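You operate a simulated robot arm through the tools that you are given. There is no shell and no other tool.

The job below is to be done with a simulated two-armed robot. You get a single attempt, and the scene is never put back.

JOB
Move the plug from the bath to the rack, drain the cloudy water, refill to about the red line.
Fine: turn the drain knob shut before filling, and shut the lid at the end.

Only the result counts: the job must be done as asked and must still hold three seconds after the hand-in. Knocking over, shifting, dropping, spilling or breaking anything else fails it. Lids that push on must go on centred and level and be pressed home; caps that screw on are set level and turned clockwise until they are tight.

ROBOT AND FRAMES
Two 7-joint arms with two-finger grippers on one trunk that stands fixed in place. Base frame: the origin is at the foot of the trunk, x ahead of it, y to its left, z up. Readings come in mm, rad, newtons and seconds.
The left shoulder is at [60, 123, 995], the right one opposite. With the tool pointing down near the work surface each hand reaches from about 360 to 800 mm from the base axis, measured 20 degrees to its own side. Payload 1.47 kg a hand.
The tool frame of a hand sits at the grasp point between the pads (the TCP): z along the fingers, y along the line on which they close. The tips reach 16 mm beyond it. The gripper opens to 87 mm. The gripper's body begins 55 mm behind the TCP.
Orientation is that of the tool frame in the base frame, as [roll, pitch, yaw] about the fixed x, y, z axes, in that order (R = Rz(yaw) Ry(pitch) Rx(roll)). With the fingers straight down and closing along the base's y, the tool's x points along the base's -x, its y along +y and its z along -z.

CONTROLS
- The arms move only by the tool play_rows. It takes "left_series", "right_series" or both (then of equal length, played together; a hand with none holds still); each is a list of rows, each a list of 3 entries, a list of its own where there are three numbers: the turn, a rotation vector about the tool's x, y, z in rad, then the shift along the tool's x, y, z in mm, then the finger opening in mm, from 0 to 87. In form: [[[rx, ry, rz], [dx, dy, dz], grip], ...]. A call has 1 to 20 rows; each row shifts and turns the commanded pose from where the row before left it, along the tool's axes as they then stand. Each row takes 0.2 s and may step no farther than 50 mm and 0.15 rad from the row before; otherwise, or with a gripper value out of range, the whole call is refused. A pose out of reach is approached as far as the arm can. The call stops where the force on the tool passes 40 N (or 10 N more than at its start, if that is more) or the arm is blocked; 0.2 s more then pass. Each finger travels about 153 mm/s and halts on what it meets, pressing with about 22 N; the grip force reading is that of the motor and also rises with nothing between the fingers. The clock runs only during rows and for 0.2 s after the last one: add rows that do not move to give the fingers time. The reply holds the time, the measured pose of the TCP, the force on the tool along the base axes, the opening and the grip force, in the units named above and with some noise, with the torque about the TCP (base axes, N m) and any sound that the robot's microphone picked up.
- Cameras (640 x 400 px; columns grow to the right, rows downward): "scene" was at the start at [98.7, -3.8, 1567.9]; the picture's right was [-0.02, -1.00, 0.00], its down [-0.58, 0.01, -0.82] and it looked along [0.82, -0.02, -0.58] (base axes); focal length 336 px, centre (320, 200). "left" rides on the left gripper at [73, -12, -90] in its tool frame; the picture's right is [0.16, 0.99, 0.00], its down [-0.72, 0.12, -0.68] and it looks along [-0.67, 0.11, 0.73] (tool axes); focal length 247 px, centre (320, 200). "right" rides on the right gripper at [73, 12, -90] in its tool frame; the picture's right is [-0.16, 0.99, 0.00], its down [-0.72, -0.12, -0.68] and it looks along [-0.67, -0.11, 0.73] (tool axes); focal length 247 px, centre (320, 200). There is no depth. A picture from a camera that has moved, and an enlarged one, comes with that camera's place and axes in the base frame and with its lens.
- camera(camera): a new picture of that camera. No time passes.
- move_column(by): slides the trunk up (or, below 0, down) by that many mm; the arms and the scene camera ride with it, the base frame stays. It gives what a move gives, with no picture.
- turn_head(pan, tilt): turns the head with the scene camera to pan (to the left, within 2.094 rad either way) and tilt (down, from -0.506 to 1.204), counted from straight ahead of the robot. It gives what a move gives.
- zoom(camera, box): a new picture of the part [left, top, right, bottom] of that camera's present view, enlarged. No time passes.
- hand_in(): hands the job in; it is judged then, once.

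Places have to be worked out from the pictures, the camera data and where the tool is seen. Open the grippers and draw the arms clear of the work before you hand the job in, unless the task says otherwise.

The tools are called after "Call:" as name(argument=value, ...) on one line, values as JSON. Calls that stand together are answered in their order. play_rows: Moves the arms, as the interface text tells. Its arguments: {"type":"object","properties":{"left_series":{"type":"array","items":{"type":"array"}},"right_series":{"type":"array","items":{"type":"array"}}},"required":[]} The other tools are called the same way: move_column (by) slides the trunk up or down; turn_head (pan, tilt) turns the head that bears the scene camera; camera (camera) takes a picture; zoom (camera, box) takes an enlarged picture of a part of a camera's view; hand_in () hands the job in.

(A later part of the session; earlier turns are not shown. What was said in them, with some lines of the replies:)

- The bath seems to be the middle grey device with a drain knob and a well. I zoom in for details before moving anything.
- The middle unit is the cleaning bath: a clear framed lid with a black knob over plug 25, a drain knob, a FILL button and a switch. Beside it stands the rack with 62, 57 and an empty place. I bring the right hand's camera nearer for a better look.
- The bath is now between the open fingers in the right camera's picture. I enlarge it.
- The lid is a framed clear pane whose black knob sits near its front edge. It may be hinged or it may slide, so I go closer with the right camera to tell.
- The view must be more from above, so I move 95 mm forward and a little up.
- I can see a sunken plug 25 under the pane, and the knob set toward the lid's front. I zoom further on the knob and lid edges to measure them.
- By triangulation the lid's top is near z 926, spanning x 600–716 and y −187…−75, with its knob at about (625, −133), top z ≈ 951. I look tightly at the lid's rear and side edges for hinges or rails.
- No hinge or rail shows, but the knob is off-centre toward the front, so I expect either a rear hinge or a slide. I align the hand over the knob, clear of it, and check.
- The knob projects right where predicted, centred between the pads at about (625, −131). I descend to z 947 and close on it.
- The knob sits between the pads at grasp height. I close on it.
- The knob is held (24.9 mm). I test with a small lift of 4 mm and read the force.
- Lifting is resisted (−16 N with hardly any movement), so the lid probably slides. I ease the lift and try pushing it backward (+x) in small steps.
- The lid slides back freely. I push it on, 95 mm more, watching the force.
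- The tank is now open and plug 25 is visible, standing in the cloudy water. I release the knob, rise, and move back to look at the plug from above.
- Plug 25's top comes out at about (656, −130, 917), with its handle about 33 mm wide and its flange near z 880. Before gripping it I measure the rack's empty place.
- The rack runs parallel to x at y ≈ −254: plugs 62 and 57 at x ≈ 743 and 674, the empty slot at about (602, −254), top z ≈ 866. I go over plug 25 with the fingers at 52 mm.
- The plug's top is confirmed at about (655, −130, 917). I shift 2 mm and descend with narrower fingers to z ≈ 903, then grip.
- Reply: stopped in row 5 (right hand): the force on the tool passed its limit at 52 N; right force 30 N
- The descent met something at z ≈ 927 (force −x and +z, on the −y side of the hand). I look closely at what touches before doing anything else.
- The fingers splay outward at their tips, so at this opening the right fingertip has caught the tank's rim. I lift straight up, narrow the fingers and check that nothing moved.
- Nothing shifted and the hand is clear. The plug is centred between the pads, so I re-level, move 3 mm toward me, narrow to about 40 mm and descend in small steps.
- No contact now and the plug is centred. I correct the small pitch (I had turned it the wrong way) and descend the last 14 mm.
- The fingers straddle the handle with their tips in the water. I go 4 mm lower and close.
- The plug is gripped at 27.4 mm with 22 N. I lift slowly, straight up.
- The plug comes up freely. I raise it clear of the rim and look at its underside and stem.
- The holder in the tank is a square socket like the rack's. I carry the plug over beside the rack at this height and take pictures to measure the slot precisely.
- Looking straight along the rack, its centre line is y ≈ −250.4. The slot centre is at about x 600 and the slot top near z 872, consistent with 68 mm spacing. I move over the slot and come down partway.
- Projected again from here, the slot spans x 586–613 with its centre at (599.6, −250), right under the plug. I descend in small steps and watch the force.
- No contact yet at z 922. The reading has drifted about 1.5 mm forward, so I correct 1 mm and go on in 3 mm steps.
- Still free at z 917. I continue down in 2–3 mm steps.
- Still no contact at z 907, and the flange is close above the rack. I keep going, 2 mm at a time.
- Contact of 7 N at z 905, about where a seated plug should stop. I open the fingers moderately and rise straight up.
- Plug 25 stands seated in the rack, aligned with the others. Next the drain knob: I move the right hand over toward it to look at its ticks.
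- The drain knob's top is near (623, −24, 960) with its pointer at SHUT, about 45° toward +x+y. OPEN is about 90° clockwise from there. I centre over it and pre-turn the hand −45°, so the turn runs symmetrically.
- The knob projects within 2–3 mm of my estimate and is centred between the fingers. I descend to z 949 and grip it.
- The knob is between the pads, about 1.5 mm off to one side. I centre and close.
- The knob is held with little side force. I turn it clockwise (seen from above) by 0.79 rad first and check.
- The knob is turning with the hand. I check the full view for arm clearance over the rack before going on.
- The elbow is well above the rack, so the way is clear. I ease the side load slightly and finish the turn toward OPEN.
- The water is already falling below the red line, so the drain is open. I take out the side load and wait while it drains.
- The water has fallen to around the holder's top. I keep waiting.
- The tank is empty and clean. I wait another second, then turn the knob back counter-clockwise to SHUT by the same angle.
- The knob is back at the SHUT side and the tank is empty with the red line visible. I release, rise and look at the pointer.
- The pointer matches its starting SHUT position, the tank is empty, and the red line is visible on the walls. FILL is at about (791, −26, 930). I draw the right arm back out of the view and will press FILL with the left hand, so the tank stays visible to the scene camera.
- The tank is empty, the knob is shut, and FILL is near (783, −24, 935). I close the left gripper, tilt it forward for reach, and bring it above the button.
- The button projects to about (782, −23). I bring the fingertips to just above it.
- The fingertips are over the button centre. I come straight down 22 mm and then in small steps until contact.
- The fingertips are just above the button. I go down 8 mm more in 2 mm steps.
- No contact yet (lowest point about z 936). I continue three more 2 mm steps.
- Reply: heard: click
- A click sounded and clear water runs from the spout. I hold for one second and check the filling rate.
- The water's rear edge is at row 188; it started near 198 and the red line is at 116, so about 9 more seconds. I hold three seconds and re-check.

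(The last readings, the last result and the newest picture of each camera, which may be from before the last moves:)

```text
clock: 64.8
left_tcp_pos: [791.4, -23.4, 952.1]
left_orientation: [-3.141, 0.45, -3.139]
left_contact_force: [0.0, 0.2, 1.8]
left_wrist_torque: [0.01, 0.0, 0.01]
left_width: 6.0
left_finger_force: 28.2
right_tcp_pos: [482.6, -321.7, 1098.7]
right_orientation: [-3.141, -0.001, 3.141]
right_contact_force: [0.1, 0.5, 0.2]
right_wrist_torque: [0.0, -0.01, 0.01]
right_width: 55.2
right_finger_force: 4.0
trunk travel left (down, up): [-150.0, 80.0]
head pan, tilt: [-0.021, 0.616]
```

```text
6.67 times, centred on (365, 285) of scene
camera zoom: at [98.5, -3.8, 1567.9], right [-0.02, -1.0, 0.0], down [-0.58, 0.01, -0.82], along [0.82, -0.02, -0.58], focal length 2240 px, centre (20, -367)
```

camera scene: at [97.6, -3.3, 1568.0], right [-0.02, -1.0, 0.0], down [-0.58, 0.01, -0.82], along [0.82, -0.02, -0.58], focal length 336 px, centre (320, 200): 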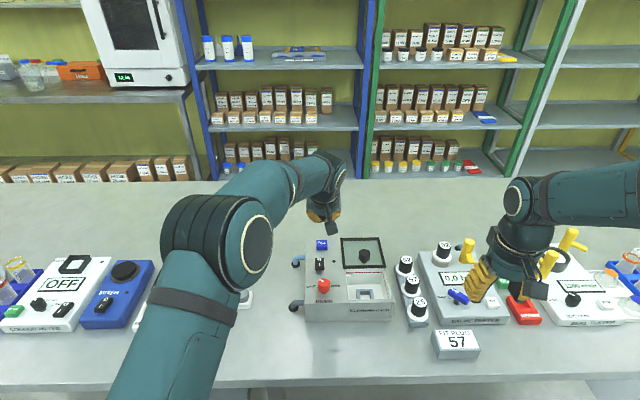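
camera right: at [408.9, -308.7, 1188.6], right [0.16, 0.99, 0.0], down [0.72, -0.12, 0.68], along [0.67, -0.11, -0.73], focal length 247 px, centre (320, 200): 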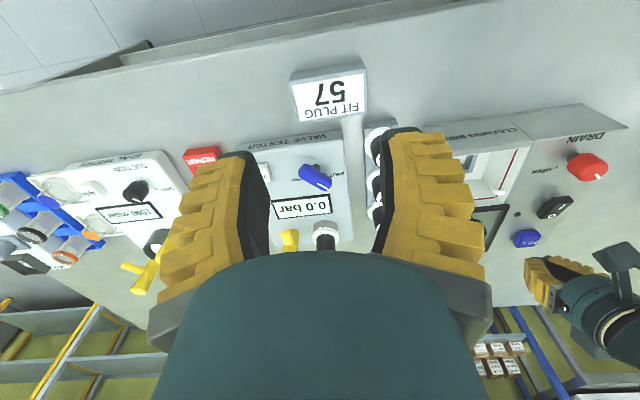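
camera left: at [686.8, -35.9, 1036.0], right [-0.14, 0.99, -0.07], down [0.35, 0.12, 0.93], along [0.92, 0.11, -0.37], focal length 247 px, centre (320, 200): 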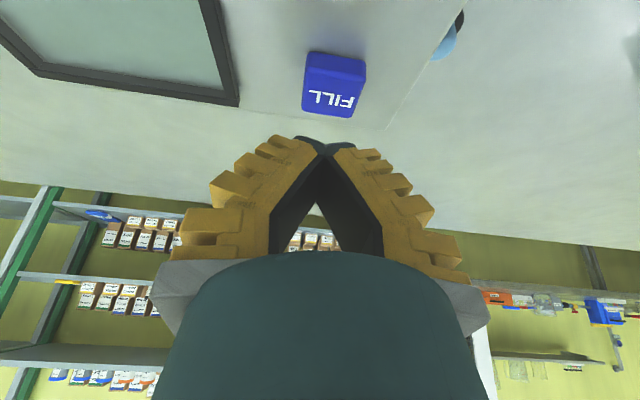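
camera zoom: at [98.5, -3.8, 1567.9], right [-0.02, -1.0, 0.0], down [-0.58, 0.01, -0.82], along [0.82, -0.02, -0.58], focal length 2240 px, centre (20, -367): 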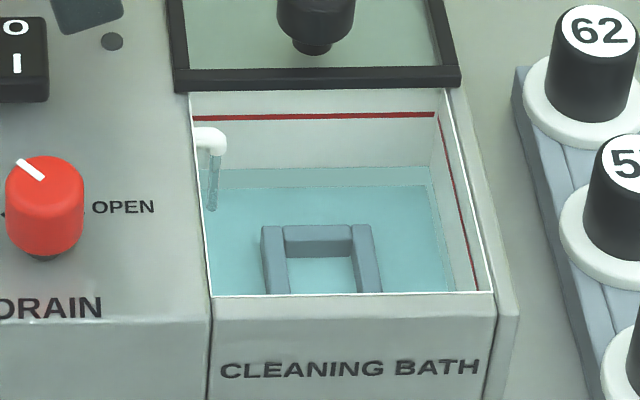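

Row 168 now: 6.7 rows per second, about 51 rows to go. I hold 4.6 s more (22 idle seconds·0.2) in two parts.

Call:
play_rows(left_series=[[[0, 0, 0], [0, 0, 0], 0], [[0, 0, 0], [0, 0, 0], 0], [[0, 0, 0], [0, 0, 0], 0], [[0, 0, 0], [0, 0, 0], 0], [[0, 0, 0], [0, 0, 0], 0], [[0, 0, 0], [0, 0, 0], 0], [[0, 0, 0], [0, 0, 0], 0], [[0, 0, 0], [0, 0, 0], 0], [[0, 0, 0], [0, 0, 0], 0], [[0, 0, 0], [0, 0, 0], 0], [[0, 0, 0], [0, 0, 0], 0], [[0, 0, 0], [0, 0, 0], 0], [[0, 0, 0], [0, 0, 0], 0], [[0, 0, 0], [0, 0, 0], 0], [[0, 0, 0], [0, 0, 0], 0], [[0, 0, 0], [0, 0, 0], 0], [[0, 0, 0], [0, 0, 0], 0], [[0, 0, 0], [0, 0, 0], 0], [[0, 0, 0], [0, 0, 0], 0], [[0, 0, 0], [0, 0, 0], 0]])

Call:
zoom(camera="scene", box=[330, 255, 400, 315])

```text
clock: 69.0
left_tcp_pos: [792.2, -22.8, 952.5]
left_orientation: [-3.141, 0.451, 3.142]
left_contact_force: [-0.2, 0.4, 2.6]
left_wrist_torque: [-0.02, 0.02, 0.03]
left_width: 6.0
left_finger_force: 28.6
right_tcp_pos: [481.4, -320.1, 1098.9]
right_orientation: [3.141, -0.002, -3.141]
right_contact_force: [0.2, -0.5, 0.6]
right_wrist_torque: [0.01, -0.01, 0.03]
right_width: 55.5
right_finger_force: 3.8
trunk travel left (down, up): [-150.0, 80.0]
head pan, tilt: [-0.021, 0.616]
```

```text
6.67 times, centred on (365, 285) of scene
camera zoom: at [98.5, -3.8, 1567.9], right [-0.02, -1.0, 0.0], down [-0.58, 0.01, -0.82], along [0.82, -0.02, -0.58], focal length 2240 px, centre (20, -367)
```

zoom: 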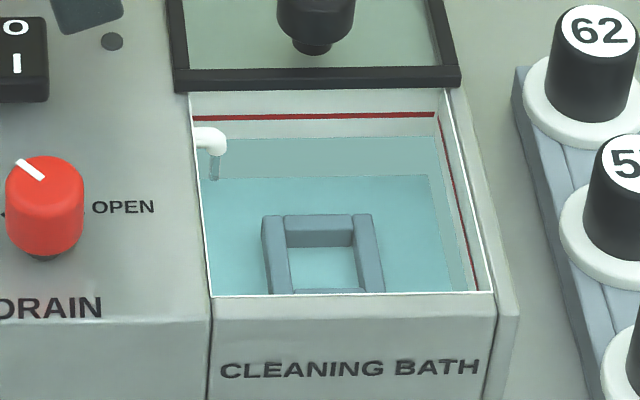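

Row 138: about 21 rows (3 s) to go. I hold 1.6 s more, then check again.

Call:
play_rows(left_series=[[[0, 0, 0], [0, 0, 0], 0], [[0, 0, 0], [0, 0, 0], 0], [[0, 0, 0], [0, 0, 0], 0], [[0, 0, 0], [0, 0, 0], 0], [[0, 0, 0], [0, 0, 0], 0], [[0, 0, 0], [0, 0, 0], 0], [[0, 0, 0], [0, 0, 0], 0]])

Call:
zoom(camera="scene", box=[330, 255, 400, 315])

Call:
zoom(camera="scene", box=[346, 262, 386, 292])

```text
clock: 70.6
left_tcp_pos: [793.0, -22.3, 951.8]
left_orientation: [-3.141, 0.45, -3.142]
left_contact_force: [-0.5, 0.4, 1.7]
left_wrist_torque: [-0.02, 0.01, 0.02]
left_width: 6.0
left_finger_force: 27.9
right_tcp_pos: [480.9, -320.5, 1098.4]
right_orientation: [3.141, -0.002, -3.141]
right_contact_force: [-0.1, -0.5, -0.3]
right_wrist_torque: [0.02, -0.01, -0.02]
right_width: 55.3
right_finger_force: 3.7
trunk travel left (down, up): [-150.0, 80.0]
head pan, tilt: [-0.021, 0.616]
```

```text
6.67 times, centred on (365, 285) of scene
camera zoom: at [98.5, -3.8, 1567.9], right [-0.02, -1.0, 0.0], down [-0.58, 0.01, -0.82], along [0.82, -0.02, -0.58], focal length 2240 px, centre (20, -367)
```

zoom: 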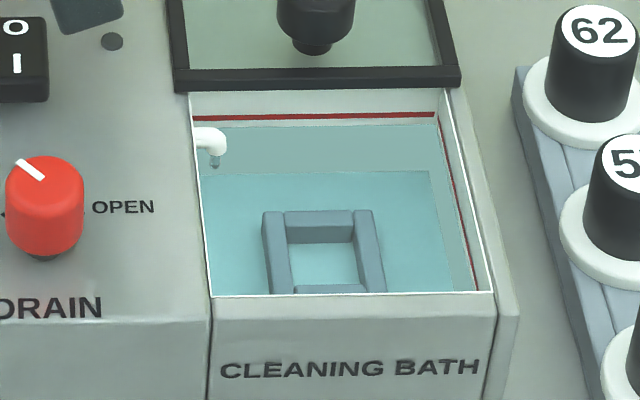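

```text
13.33 times, centred on (366, 277) of scene
camera zoom: at [98.5, -3.8, 1567.9], right [-0.02, -1.0, 0.0], down [-0.58, 0.01, -0.82], along [0.82, -0.02, -0.58], focal length 4480 px, centre (-293, -827)
```

zoom: 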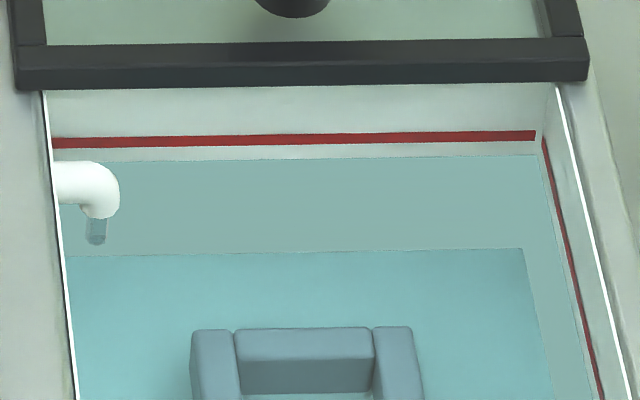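

The water's edge is at row 157 in the closer view and the red line spans 133–145; the rate is 14 rows per second here. I hold 0.8 s more and lift off in the same call.

Call:
play_rows(left_series=[[[0, 0, 0], [0, 0, 0], 0], [[0, 0, 0], [0, 0, 0], 0], [[0, 0, 0], [0, 0, 0], 0], [[0, 0, 0], [0, 0, 0], 0], [[0, 0, 0], [-8.7, 0, -18], 0], [[0, 0, 0], [-10.9, 0, -22.5], 0], [[0, 0, 0], [0, 0, 0], 0]])

Call:
zoom(camera="scene", box=[346, 262, 386, 292])

Call:
zoom(camera="scene", box=[290, 225, 400, 325])

```text
clock: 72.2
left_tcp_pos: [790.8, -22.8, 995.2]
left_orientation: [-3.141, 0.448, 3.14]
left_contact_force: [-0.4, 0.4, -0.3]
left_wrist_torque: [0.01, -0.02, -0.02]
left_width: 0.0
left_finger_force: 28.2
right_tcp_pos: [482.0, -319.9, 1097.7]
right_orientation: [3.141, -0.003, 3.14]
right_contact_force: [-0.8, 0.7, -0.2]
right_wrist_torque: [0.01, -0.01, 0.02]
right_width: 55.5
right_finger_force: 3.6
trunk travel left (down, up): [-150.0, 80.0]
head pan, tilt: [-0.021, 0.616]
```

```text
13.33 times, centred on (366, 277) of scene
camera zoom: at [99.0, -3.8, 1567.8], right [-0.02, -1.0, 0.0], down [-0.58, 0.01, -0.82], along [0.82, -0.02, -0.58], focal length 4480 px, centre (-293, -827)
```

zoom: 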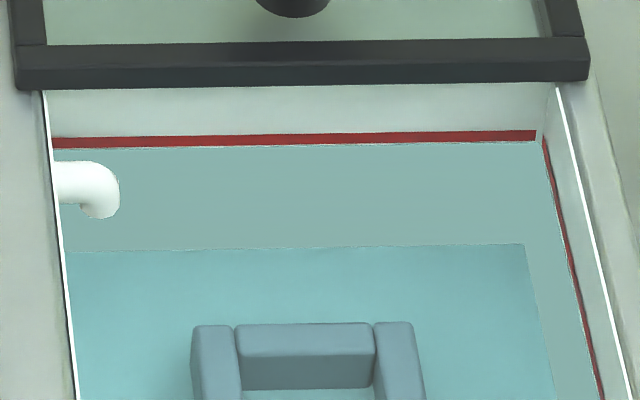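

```text
4.00 times, centred on (345, 275) of scene
camera zoom: at [99.0, -3.8, 1567.8], right [-0.02, -1.0, 0.0], down [-0.58, 0.01, -0.82], along [0.82, -0.02, -0.58], focal length 1344 px, centre (220, -100)
```

zoom: 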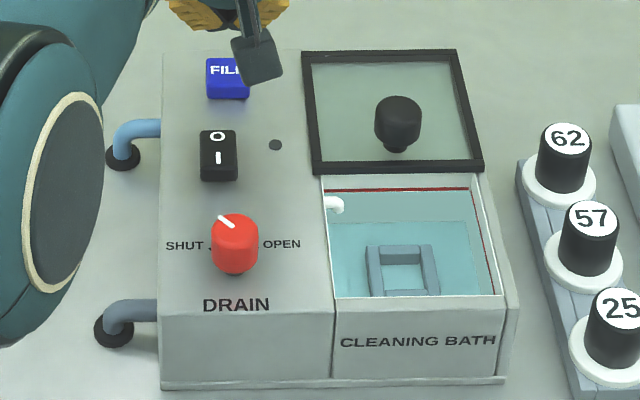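

The water now stands right at the red line, and the flow stopped on release. I retract the left arm to its starting area and bring the right hand toward the lid knob.

Call:
play_rows(left_series=[[[0, 0, 0], [12.5, 10, -39.5], 0], [[0, 0, 0], [12.5, 23, -39.5], 0], [[0, 0, 0], [12.5, 23, -39.5], 0], [[0, 0, 0], [12.5, 23, -39.5], 0], [[0, 0, 0], [12.5, 23, -39.5], 0], [[0, 0, 0], [12.5, 23, -39.5], 0], [[0, 0, 0], [12.5, 23, -39.5], 0], [[0, 0.15, 0], [0, 0, 0], 40], [[0, 0.15, 0], [0, 0, 0], 80], [[0, 0.15, 0], [0, 0, 0], 87], [[0, 0, 0], [0, 0, 0], 87]])

Call:
zoom(camera="scene", box=[346, 262, 386, 292])

```text
clock: 74.6
left_tcp_pos: [591.8, 126.2, 1207.8]
left_orientation: [3.141, 0.001, -3.141]
left_contact_force: [0.5, -0.2, 1.1]
left_wrist_torque: [0.03, -0.02, 0.01]
left_width: 87.0
left_finger_force: 0.1
right_tcp_pos: [480.1, -320.5, 1099.6]
right_orientation: [-3.141, 0.001, -3.141]
right_contact_force: [-0.2, -0.3, -0.4]
right_wrist_torque: [0.01, -0.04, 0.0]
right_width: 55.3
right_finger_force: 4.0
trunk travel left (down, up): [-150.0, 80.0]
head pan, tilt: [-0.021, 0.616]
```

```text
13.33 times, centred on (366, 277) of scene
camera zoom: at [97.2, -3.4, 1568.0], right [-0.02, -1.0, 0.0], down [-0.58, 0.01, -0.82], along [0.82, -0.02, -0.58], focal length 4480 px, centre (-293, -827)
```

zoom: 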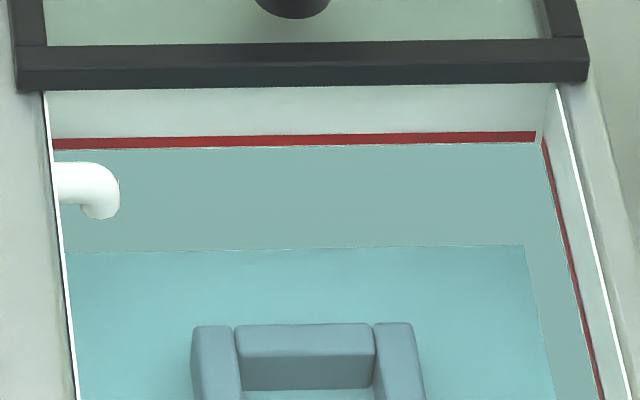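

The level holds steady. I move the right hand above the lid knob at (725, −130).

Call:
play_rows(right_series=[[[0, 0, 0], [-35, 27.1, 14], 60], [[0, 0, 0], [-35, 27.1, 14], 60], [[0, 0, 0], [-35, 27.1, 14], 60], [[0, 0, 0], [-35, 27.1, 14], 60], [[0, 0, 0], [-35, 27.1, 14], 60], [[0, 0, 0], [-35, 27.1, 14], 60], [[0, 0, 0], [-35, 27.1, 15], 60], [[0, 0, 0], [0, 0, 0], 60]])

Call:
camera(camera="right")

Call:
zoom(camera="scene", box=[300, 210, 440, 310])

```text
clock: 76.4
left_tcp_pos: [591.5, 124.3, 1208.0]
left_orientation: [-3.141, 0.002, -3.141]
left_contact_force: [-0.1, -0.1, 0.7]
left_wrist_torque: [0.01, -0.02, 0.02]
left_width: 87.3
left_finger_force: 0.1
right_tcp_pos: [727.0, -131.2, 999.1]
right_orientation: [3.141, 0.0, -3.141]
right_contact_force: [-0.2, -0.1, -0.7]
right_wrist_torque: [0.02, -0.04, 0.02]
right_width: 64.9
right_finger_force: 2.7
trunk travel left (down, up): [-150.0, 80.0]
head pan, tilt: [-0.021, 0.616]
```

```text
taken
camera right: at [655.3, -118.5, 1090.1], right [0.16, 0.99, 0.0], down [0.72, -0.12, 0.68], along [0.67, -0.11, -0.73], focal length 247 px, centre (320, 200)
```

right: 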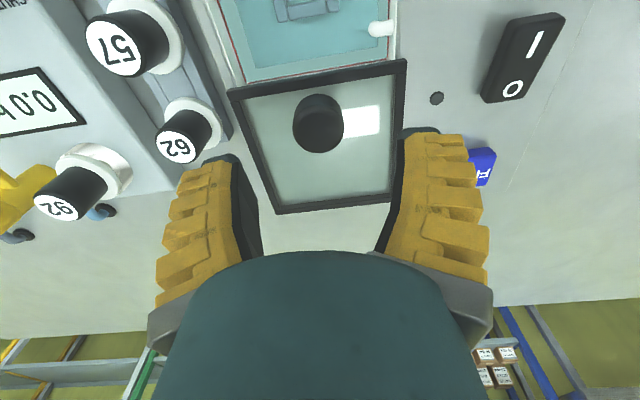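

```text
4.00 times, centred on (370, 260) of scene
camera zoom: at [97.5, -4.2, 1568.0], right [-0.02, -1.0, 0.0], down [-0.58, 0.01, -0.82], along [0.82, -0.02, -0.58], focal length 1344 px, centre (120, -40)
```

zoom: 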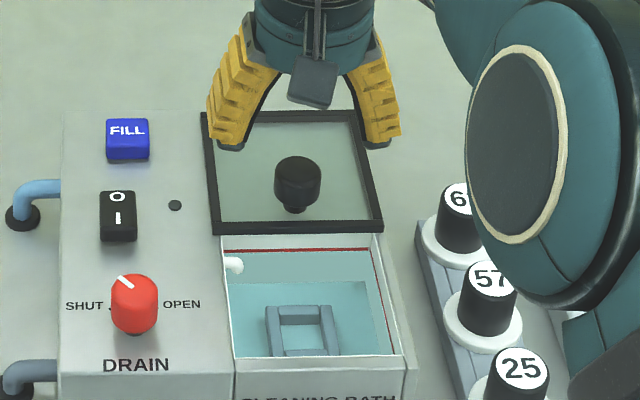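

The knob is centred just as before. I descend to z 948 and close on it.

Call:
play_rows(right_series=[[[0, 0, 0], [1, 0, 20], 60], [[0, 0, 0], [0, 0, 20], 60], [[0, 0, 0], [0, 0, 11], 60], [[0, 0, 0], [0, 0, 0], 60], [[0, 0, 0], [0, 0, 0], 20], [[0, 0, 0], [0, 0, 0], 20], [[0, 0, 0], [0, 0, 0], 20]])

Call:
camera(camera="right")

```text
clock: 78.0
left_tcp_pos: [592.2, 125.8, 1206.5]
left_orientation: [-3.141, 0.0, 3.141]
left_contact_force: [-0.6, 0.3, 0.2]
left_wrist_torque: [0.0, 0.01, -0.01]
left_width: 86.8
left_finger_force: 0.1
right_tcp_pos: [727.1, -130.6, 949.4]
right_orientation: [3.139, -0.002, 3.141]
right_contact_force: [0.2, 4.9, -1.8]
right_wrist_torque: [0.01, 0.04, -0.05]
right_width: 28.6
right_finger_force: 6.5
trunk travel left (down, up): [-150.0, 80.0]
head pan, tilt: [-0.021, 0.616]
```

```text
taken
camera right: at [654.7, -118.9, 1037.3], right [0.16, 0.99, 0.0], down [0.73, -0.12, 0.68], along [0.67, -0.11, -0.73], focal length 247 px, centre (320, 200)
```

right: 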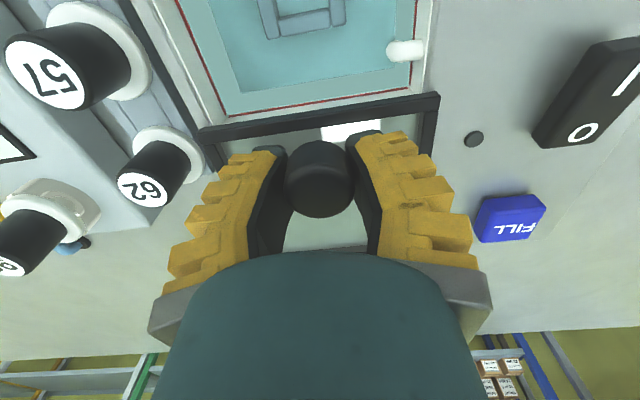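

The grip is still light (6.5 N), so I command it tighter. Then I start pulling the lid toward me gently.

Call:
play_rows(right_series=[[[0, 0, 0], [0, 0, 0], 10], [[0, 0, 0], [0, 0, 0], 10], [[0, 0, 0], [3, 0, 0], 10], [[0, 0, 0], [5, 0, 0], 10], [[0, 0, 0], [6, 0, 0], 10], [[0, 0, 0], [0, 0, 0], 10]])

Call:
zoom(camera="scene", box=[300, 210, 440, 310])

```text
clock: 79.4
left_tcp_pos: [593.3, 127.3, 1207.4]
left_orientation: [-3.14, -0.001, 3.141]
left_contact_force: [-0.3, 0.2, -0.6]
left_wrist_torque: [0.0, 0.01, -0.01]
left_width: 87.2
left_finger_force: 0.1
right_tcp_pos: [713.4, -130.7, 946.6]
right_orientation: [-3.14, -0.003, 3.141]
right_contact_force: [-1.0, 10.2, -0.2]
right_wrist_torque: [0.03, 0.05, -0.02]
right_width: 26.0
right_finger_force: 30.2
trunk travel left (down, up): [-150.0, 80.0]
head pan, tilt: [-0.021, 0.616]
```

```text
4.00 times, centred on (370, 260) of scene
camera zoom: at [98.6, -2.6, 1567.9], right [-0.02, -1.0, 0.0], down [-0.58, 0.01, -0.82], along [0.82, -0.02, -0.58], focal length 1344 px, centre (120, -40)
```

zoom: 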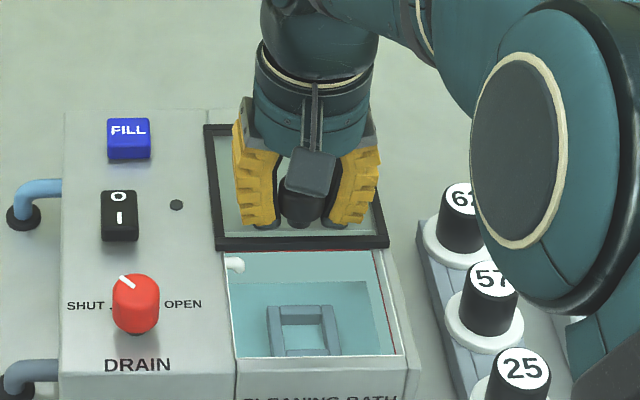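

The lid follows. I relieve the 10 N side force with a 1.5 mm shift and pull on to near the closed position.

Call:
play_rows(right_series=[[[0, 0, 0], [2, 1.5, 0], 10], [[0, 0, 0], [8, 0, 0], 10], [[0, 0, 0], [10, 0, 0], 10], [[0, 0, 0], [10, 0, 0], 10], [[0, 0, 0], [10, 0, 0], 10], [[0, 0, 0], [10, 0, 0], 10], [[0, 0, 0], [10, 0, 0], 10], [[0, 0, 0], [8, 0, 0], 10], [[0, 0, 0], [6, 0, 0], 10], [[0, 0, 0], [4, 0, 0], 10], [[0, 0, 0], [3, 0, 0], 10], [[0, 0, 0], [0, 0, 0], 10]])

Call:
zoom(camera="scene", box=[300, 230, 440, 330])

```text
clock: 82.0
left_tcp_pos: [592.7, 124.8, 1207.9]
left_orientation: [-3.141, 0.0, 3.142]
left_contact_force: [0.5, 0.5, -0.5]
left_wrist_torque: [0.01, -0.02, 0.0]
left_width: 86.9
left_finger_force: 0.0
right_tcp_pos: [632.8, -129.6, 948.4]
right_orientation: [-3.141, -0.002, -3.141]
right_contact_force: [0.1, -5.0, -4.8]
right_wrist_torque: [-0.05, 0.17, 0.05]
right_width: 25.2
right_finger_force: 30.1
trunk travel left (down, up): [-150.0, 80.0]
head pan, tilt: [-0.021, 0.616]
```

```text
4.00 times, centred on (370, 280) of scene
camera zoom: at [99.1, -4.4, 1567.8], right [-0.02, -1.0, 0.0], down [-0.58, 0.01, -0.82], along [0.82, -0.02, -0.58], focal length 1344 px, centre (120, -120)
```

zoom: 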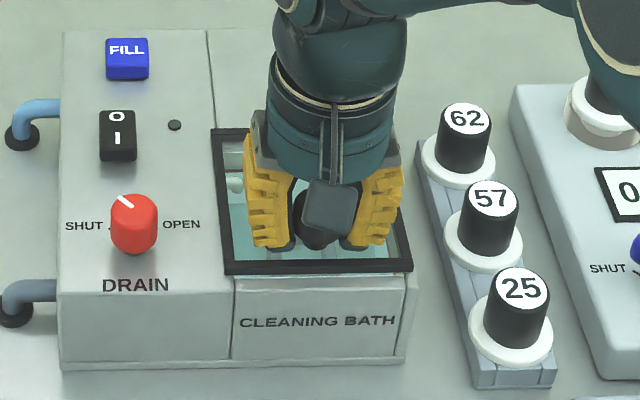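

About 8 mm remains. I pull in 2 mm steps and watch for the stop.

Call:
play_rows(right_series=[[[0, 0, 0], [2, 0, 0], 10], [[0, 0, 0], [2, 0, 0], 10], [[0, 0, 0], [1.5, 0, 0], 10], [[0, 0, 0], [0, 0, 0], 10]])

Call:
zoom(camera="scene", box=[290, 230, 440, 330])

```text
clock: 83.0
left_tcp_pos: [592.8, 124.6, 1206.3]
left_orientation: [3.141, -0.002, -3.141]
left_contact_force: [0.4, 0.3, 1.4]
left_wrist_torque: [0.0, 0.02, 0.01]
left_width: 87.0
left_finger_force: 0.0
right_tcp_pos: [626.0, -130.7, 948.4]
right_orientation: [3.141, -0.002, 3.141]
right_contact_force: [0.8, -3.8, -1.7]
right_wrist_torque: [0.0, 0.01, 0.0]
right_width: 24.9
right_finger_force: 29.4
trunk travel left (down, up): [-150.0, 80.0]
head pan, tilt: [-0.021, 0.616]
```

```text
4.00 times, centred on (365, 280) of scene
camera zoom: at [98.9, -4.3, 1567.9], right [-0.02, -1.0, 0.0], down [-0.58, 0.01, -0.82], along [0.82, -0.02, -0.58], focal length 1344 px, centre (140, -120)
```

zoom: 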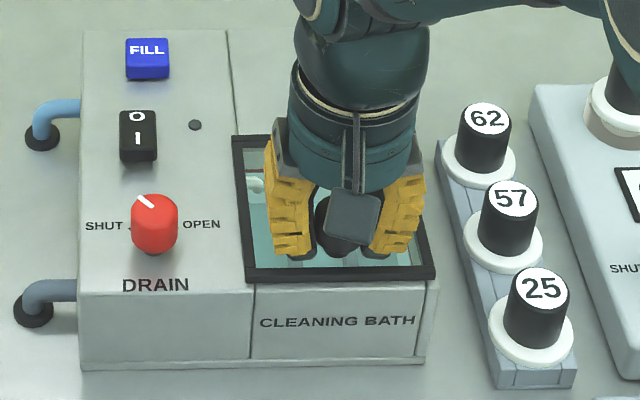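

The lid's outline is nearly the same as in the first pictures. I pull 1–2 mm more to feel for its stop.

Call:
play_rows(right_series=[[[0, 0, 0], [1, 0, 0], 10], [[0, 0, 0], [1, 0, 0], 10], [[0, 0, 0], [0, 0, 0], 10]])

Call:
zoom(camera="scene", box=[340, 258, 410, 306])

```text
clock: 83.8
left_tcp_pos: [592.6, 125.0, 1207.2]
left_orientation: [3.141, -0.001, 3.14]
left_contact_force: [-0.4, -0.3, 0.3]
left_wrist_torque: [0.04, 0.03, -0.01]
left_width: 87.3
left_finger_force: 0.0
right_tcp_pos: [626.5, -130.3, 948.6]
right_orientation: [3.141, 0.0, 3.141]
right_contact_force: [5.5, -1.6, -2.0]
right_wrist_torque: [-0.03, 0.1, 0.05]
right_width: 24.7
right_finger_force: 29.6
trunk travel left (down, up): [-150.0, 80.0]
head pan, tilt: [-0.021, 0.616]
```

```text
8.33 times, centred on (375, 282) of scene
camera zoom: at [99.6, -4.0, 1567.8], right [-0.02, -1.0, 0.0], down [-0.58, 0.01, -0.82], along [0.82, -0.02, -0.58], focal length 2800 px, centre (-138, -483)
```

zoom: 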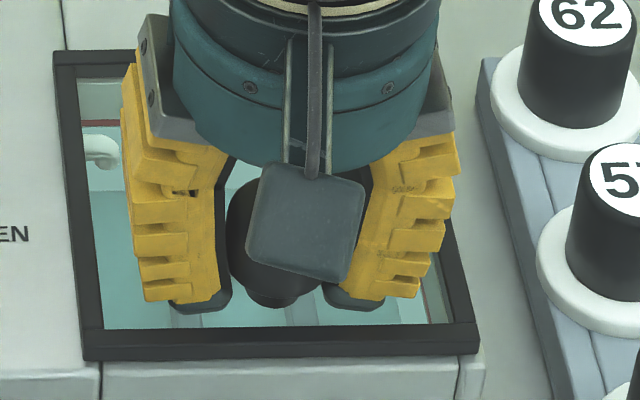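

The lid's corners match the first picture at the same zoom, and the force shows the stop. I release, rise, and draw the right arm back.

Call:
play_rows(right_series=[[[0, 0, 0], [0, 0, 0], 40], [[0, 0, 0], [0, 0, 0], 60], [[0, 0, 0], [0, 0, 0], 60], [[0, 0, 0], [0, 0, -15], 60], [[0, 0, 0], [0, 0, -35], 60], [[0, 0, 0], [0, 0, -45], 80], [[0, 0, 0], [10, 0, -45], 87], [[0, 0, 0], [20, -40, -10], 87], [[0, 0, 0], [20, -44, 0], 87], [[0, 0, 0], [20, -44, 0], 87], [[0, 0, 0], [20, -44, 0], 87], [[0, 0, 0], [20, -20, 0], 87], [[0, 0, 0], [0, 0, 0], 87]])

Call:
camera(camera="scene")

Call:
zoom(camera="scene", box=[290, 230, 440, 330])

Call:
zoom(camera="scene", box=[340, 258, 410, 306])

Call:
camera(camera="left")

```text
clock: 86.6
left_tcp_pos: [594.0, 125.9, 1207.3]
left_orientation: [-3.141, 0.0, 3.141]
left_contact_force: [0.9, -0.4, 0.8]
left_wrist_torque: [0.03, 0.0, 0.0]
left_width: 87.0
left_finger_force: 0.1
right_tcp_pos: [517.0, -320.7, 1097.9]
right_orientation: [3.141, -0.001, -3.14]
right_contact_force: [-0.3, -0.1, -0.3]
right_wrist_torque: [0.03, 0.04, 0.02]
right_width: 87.2
right_finger_force: 0.1
trunk travel left (down, up): [-150.0, 80.0]
head pan, tilt: [-0.021, 0.616]
```

```text
taken
camera scene: at [99.3, -3.7, 1567.8], right [-0.02, -1.0, 0.0], down [-0.58, 0.01, -0.82], along [0.82, -0.02, -0.58], focal length 336 px, centre (320, 200)
```

scene: 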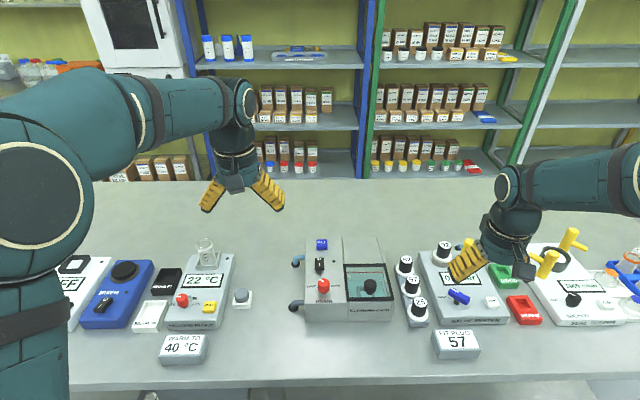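

```text
4.00 times, centred on (365, 280) of scene
camera zoom: at [99.3, -3.7, 1567.8], right [-0.02, -1.0, 0.0], down [-0.58, 0.01, -0.82], along [0.82, -0.02, -0.58], focal length 1344 px, centre (140, -120)
```

zoom: 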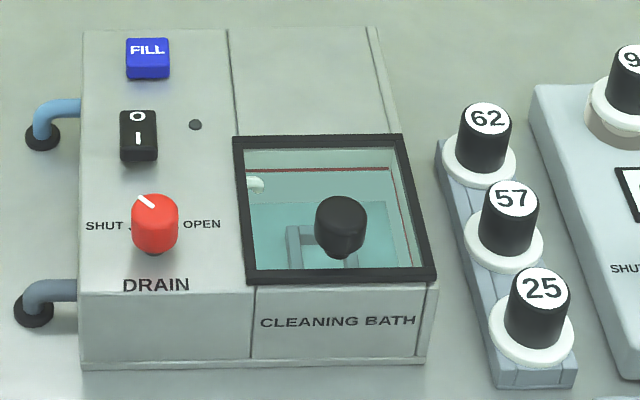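

```text
8.33 times, centred on (375, 282) of scene
camera zoom: at [99.3, -3.7, 1567.8], right [-0.02, -1.0, 0.0], down [-0.58, 0.01, -0.82], along [0.82, -0.02, -0.58], focal length 2800 px, centre (-138, -483)
```

zoom: 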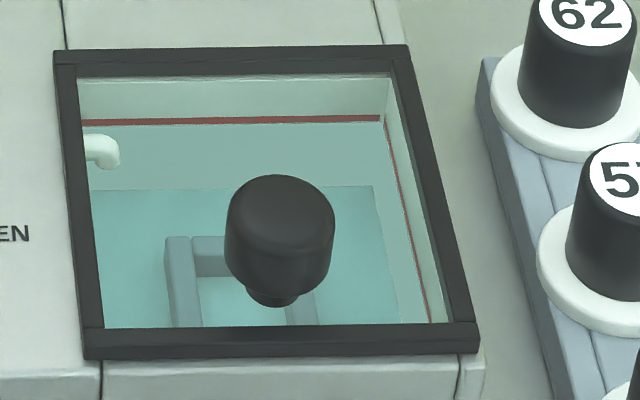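

```text
taken
camera left: at [521.3, 113.3, 1297.2], right [-0.16, 0.99, 0.0], down [0.72, 0.12, 0.68], along [0.67, 0.11, -0.73], focal length 247 px, centre (320, 200)
```

left: 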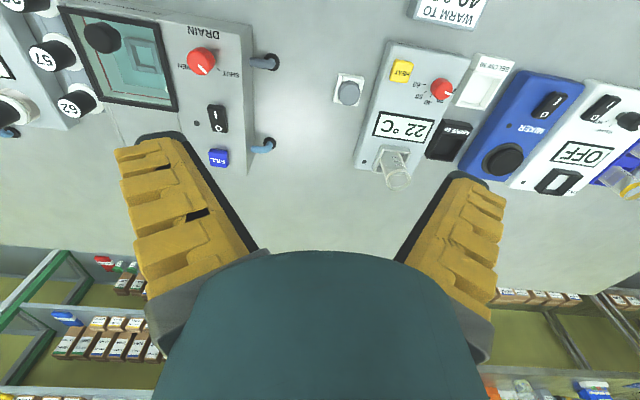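

Everything is in place: plug 25 seated in the rack, clear water at the red line, drain knob at SHUT and the lid fully closed. Both grippers are open and clear, so I hand in.

Call:
hand_in()

```text
The job is handed in.
```

The job is done and handed in. The final pictures show each part as you asked; the hand-in gave no verdict.

- **Plug:** plug 25 is in the rack's empty slot, standing in line with 57 and 62.
- **Draining:** the cloudy water is gone. I held the drain open until the tank was empty, then turned the knob back to SHUT before filling.
- **Refill:** clear water stands at about the red line, just touching its lower edge. The flow stopped when I released FILL, and the level stayed steady afterwards.
- **Lid:** it slides, and I pulled it forward to its stop. Its corners match the first picture.

On the first try for the plug, a right fingertip caught the tank rim and the move stopped at 52 N. I saw nothing shifted afterwards, and the bath, rack and other plugs look unmoved in the last view. Both grippers are open and the arms are drawn clear.
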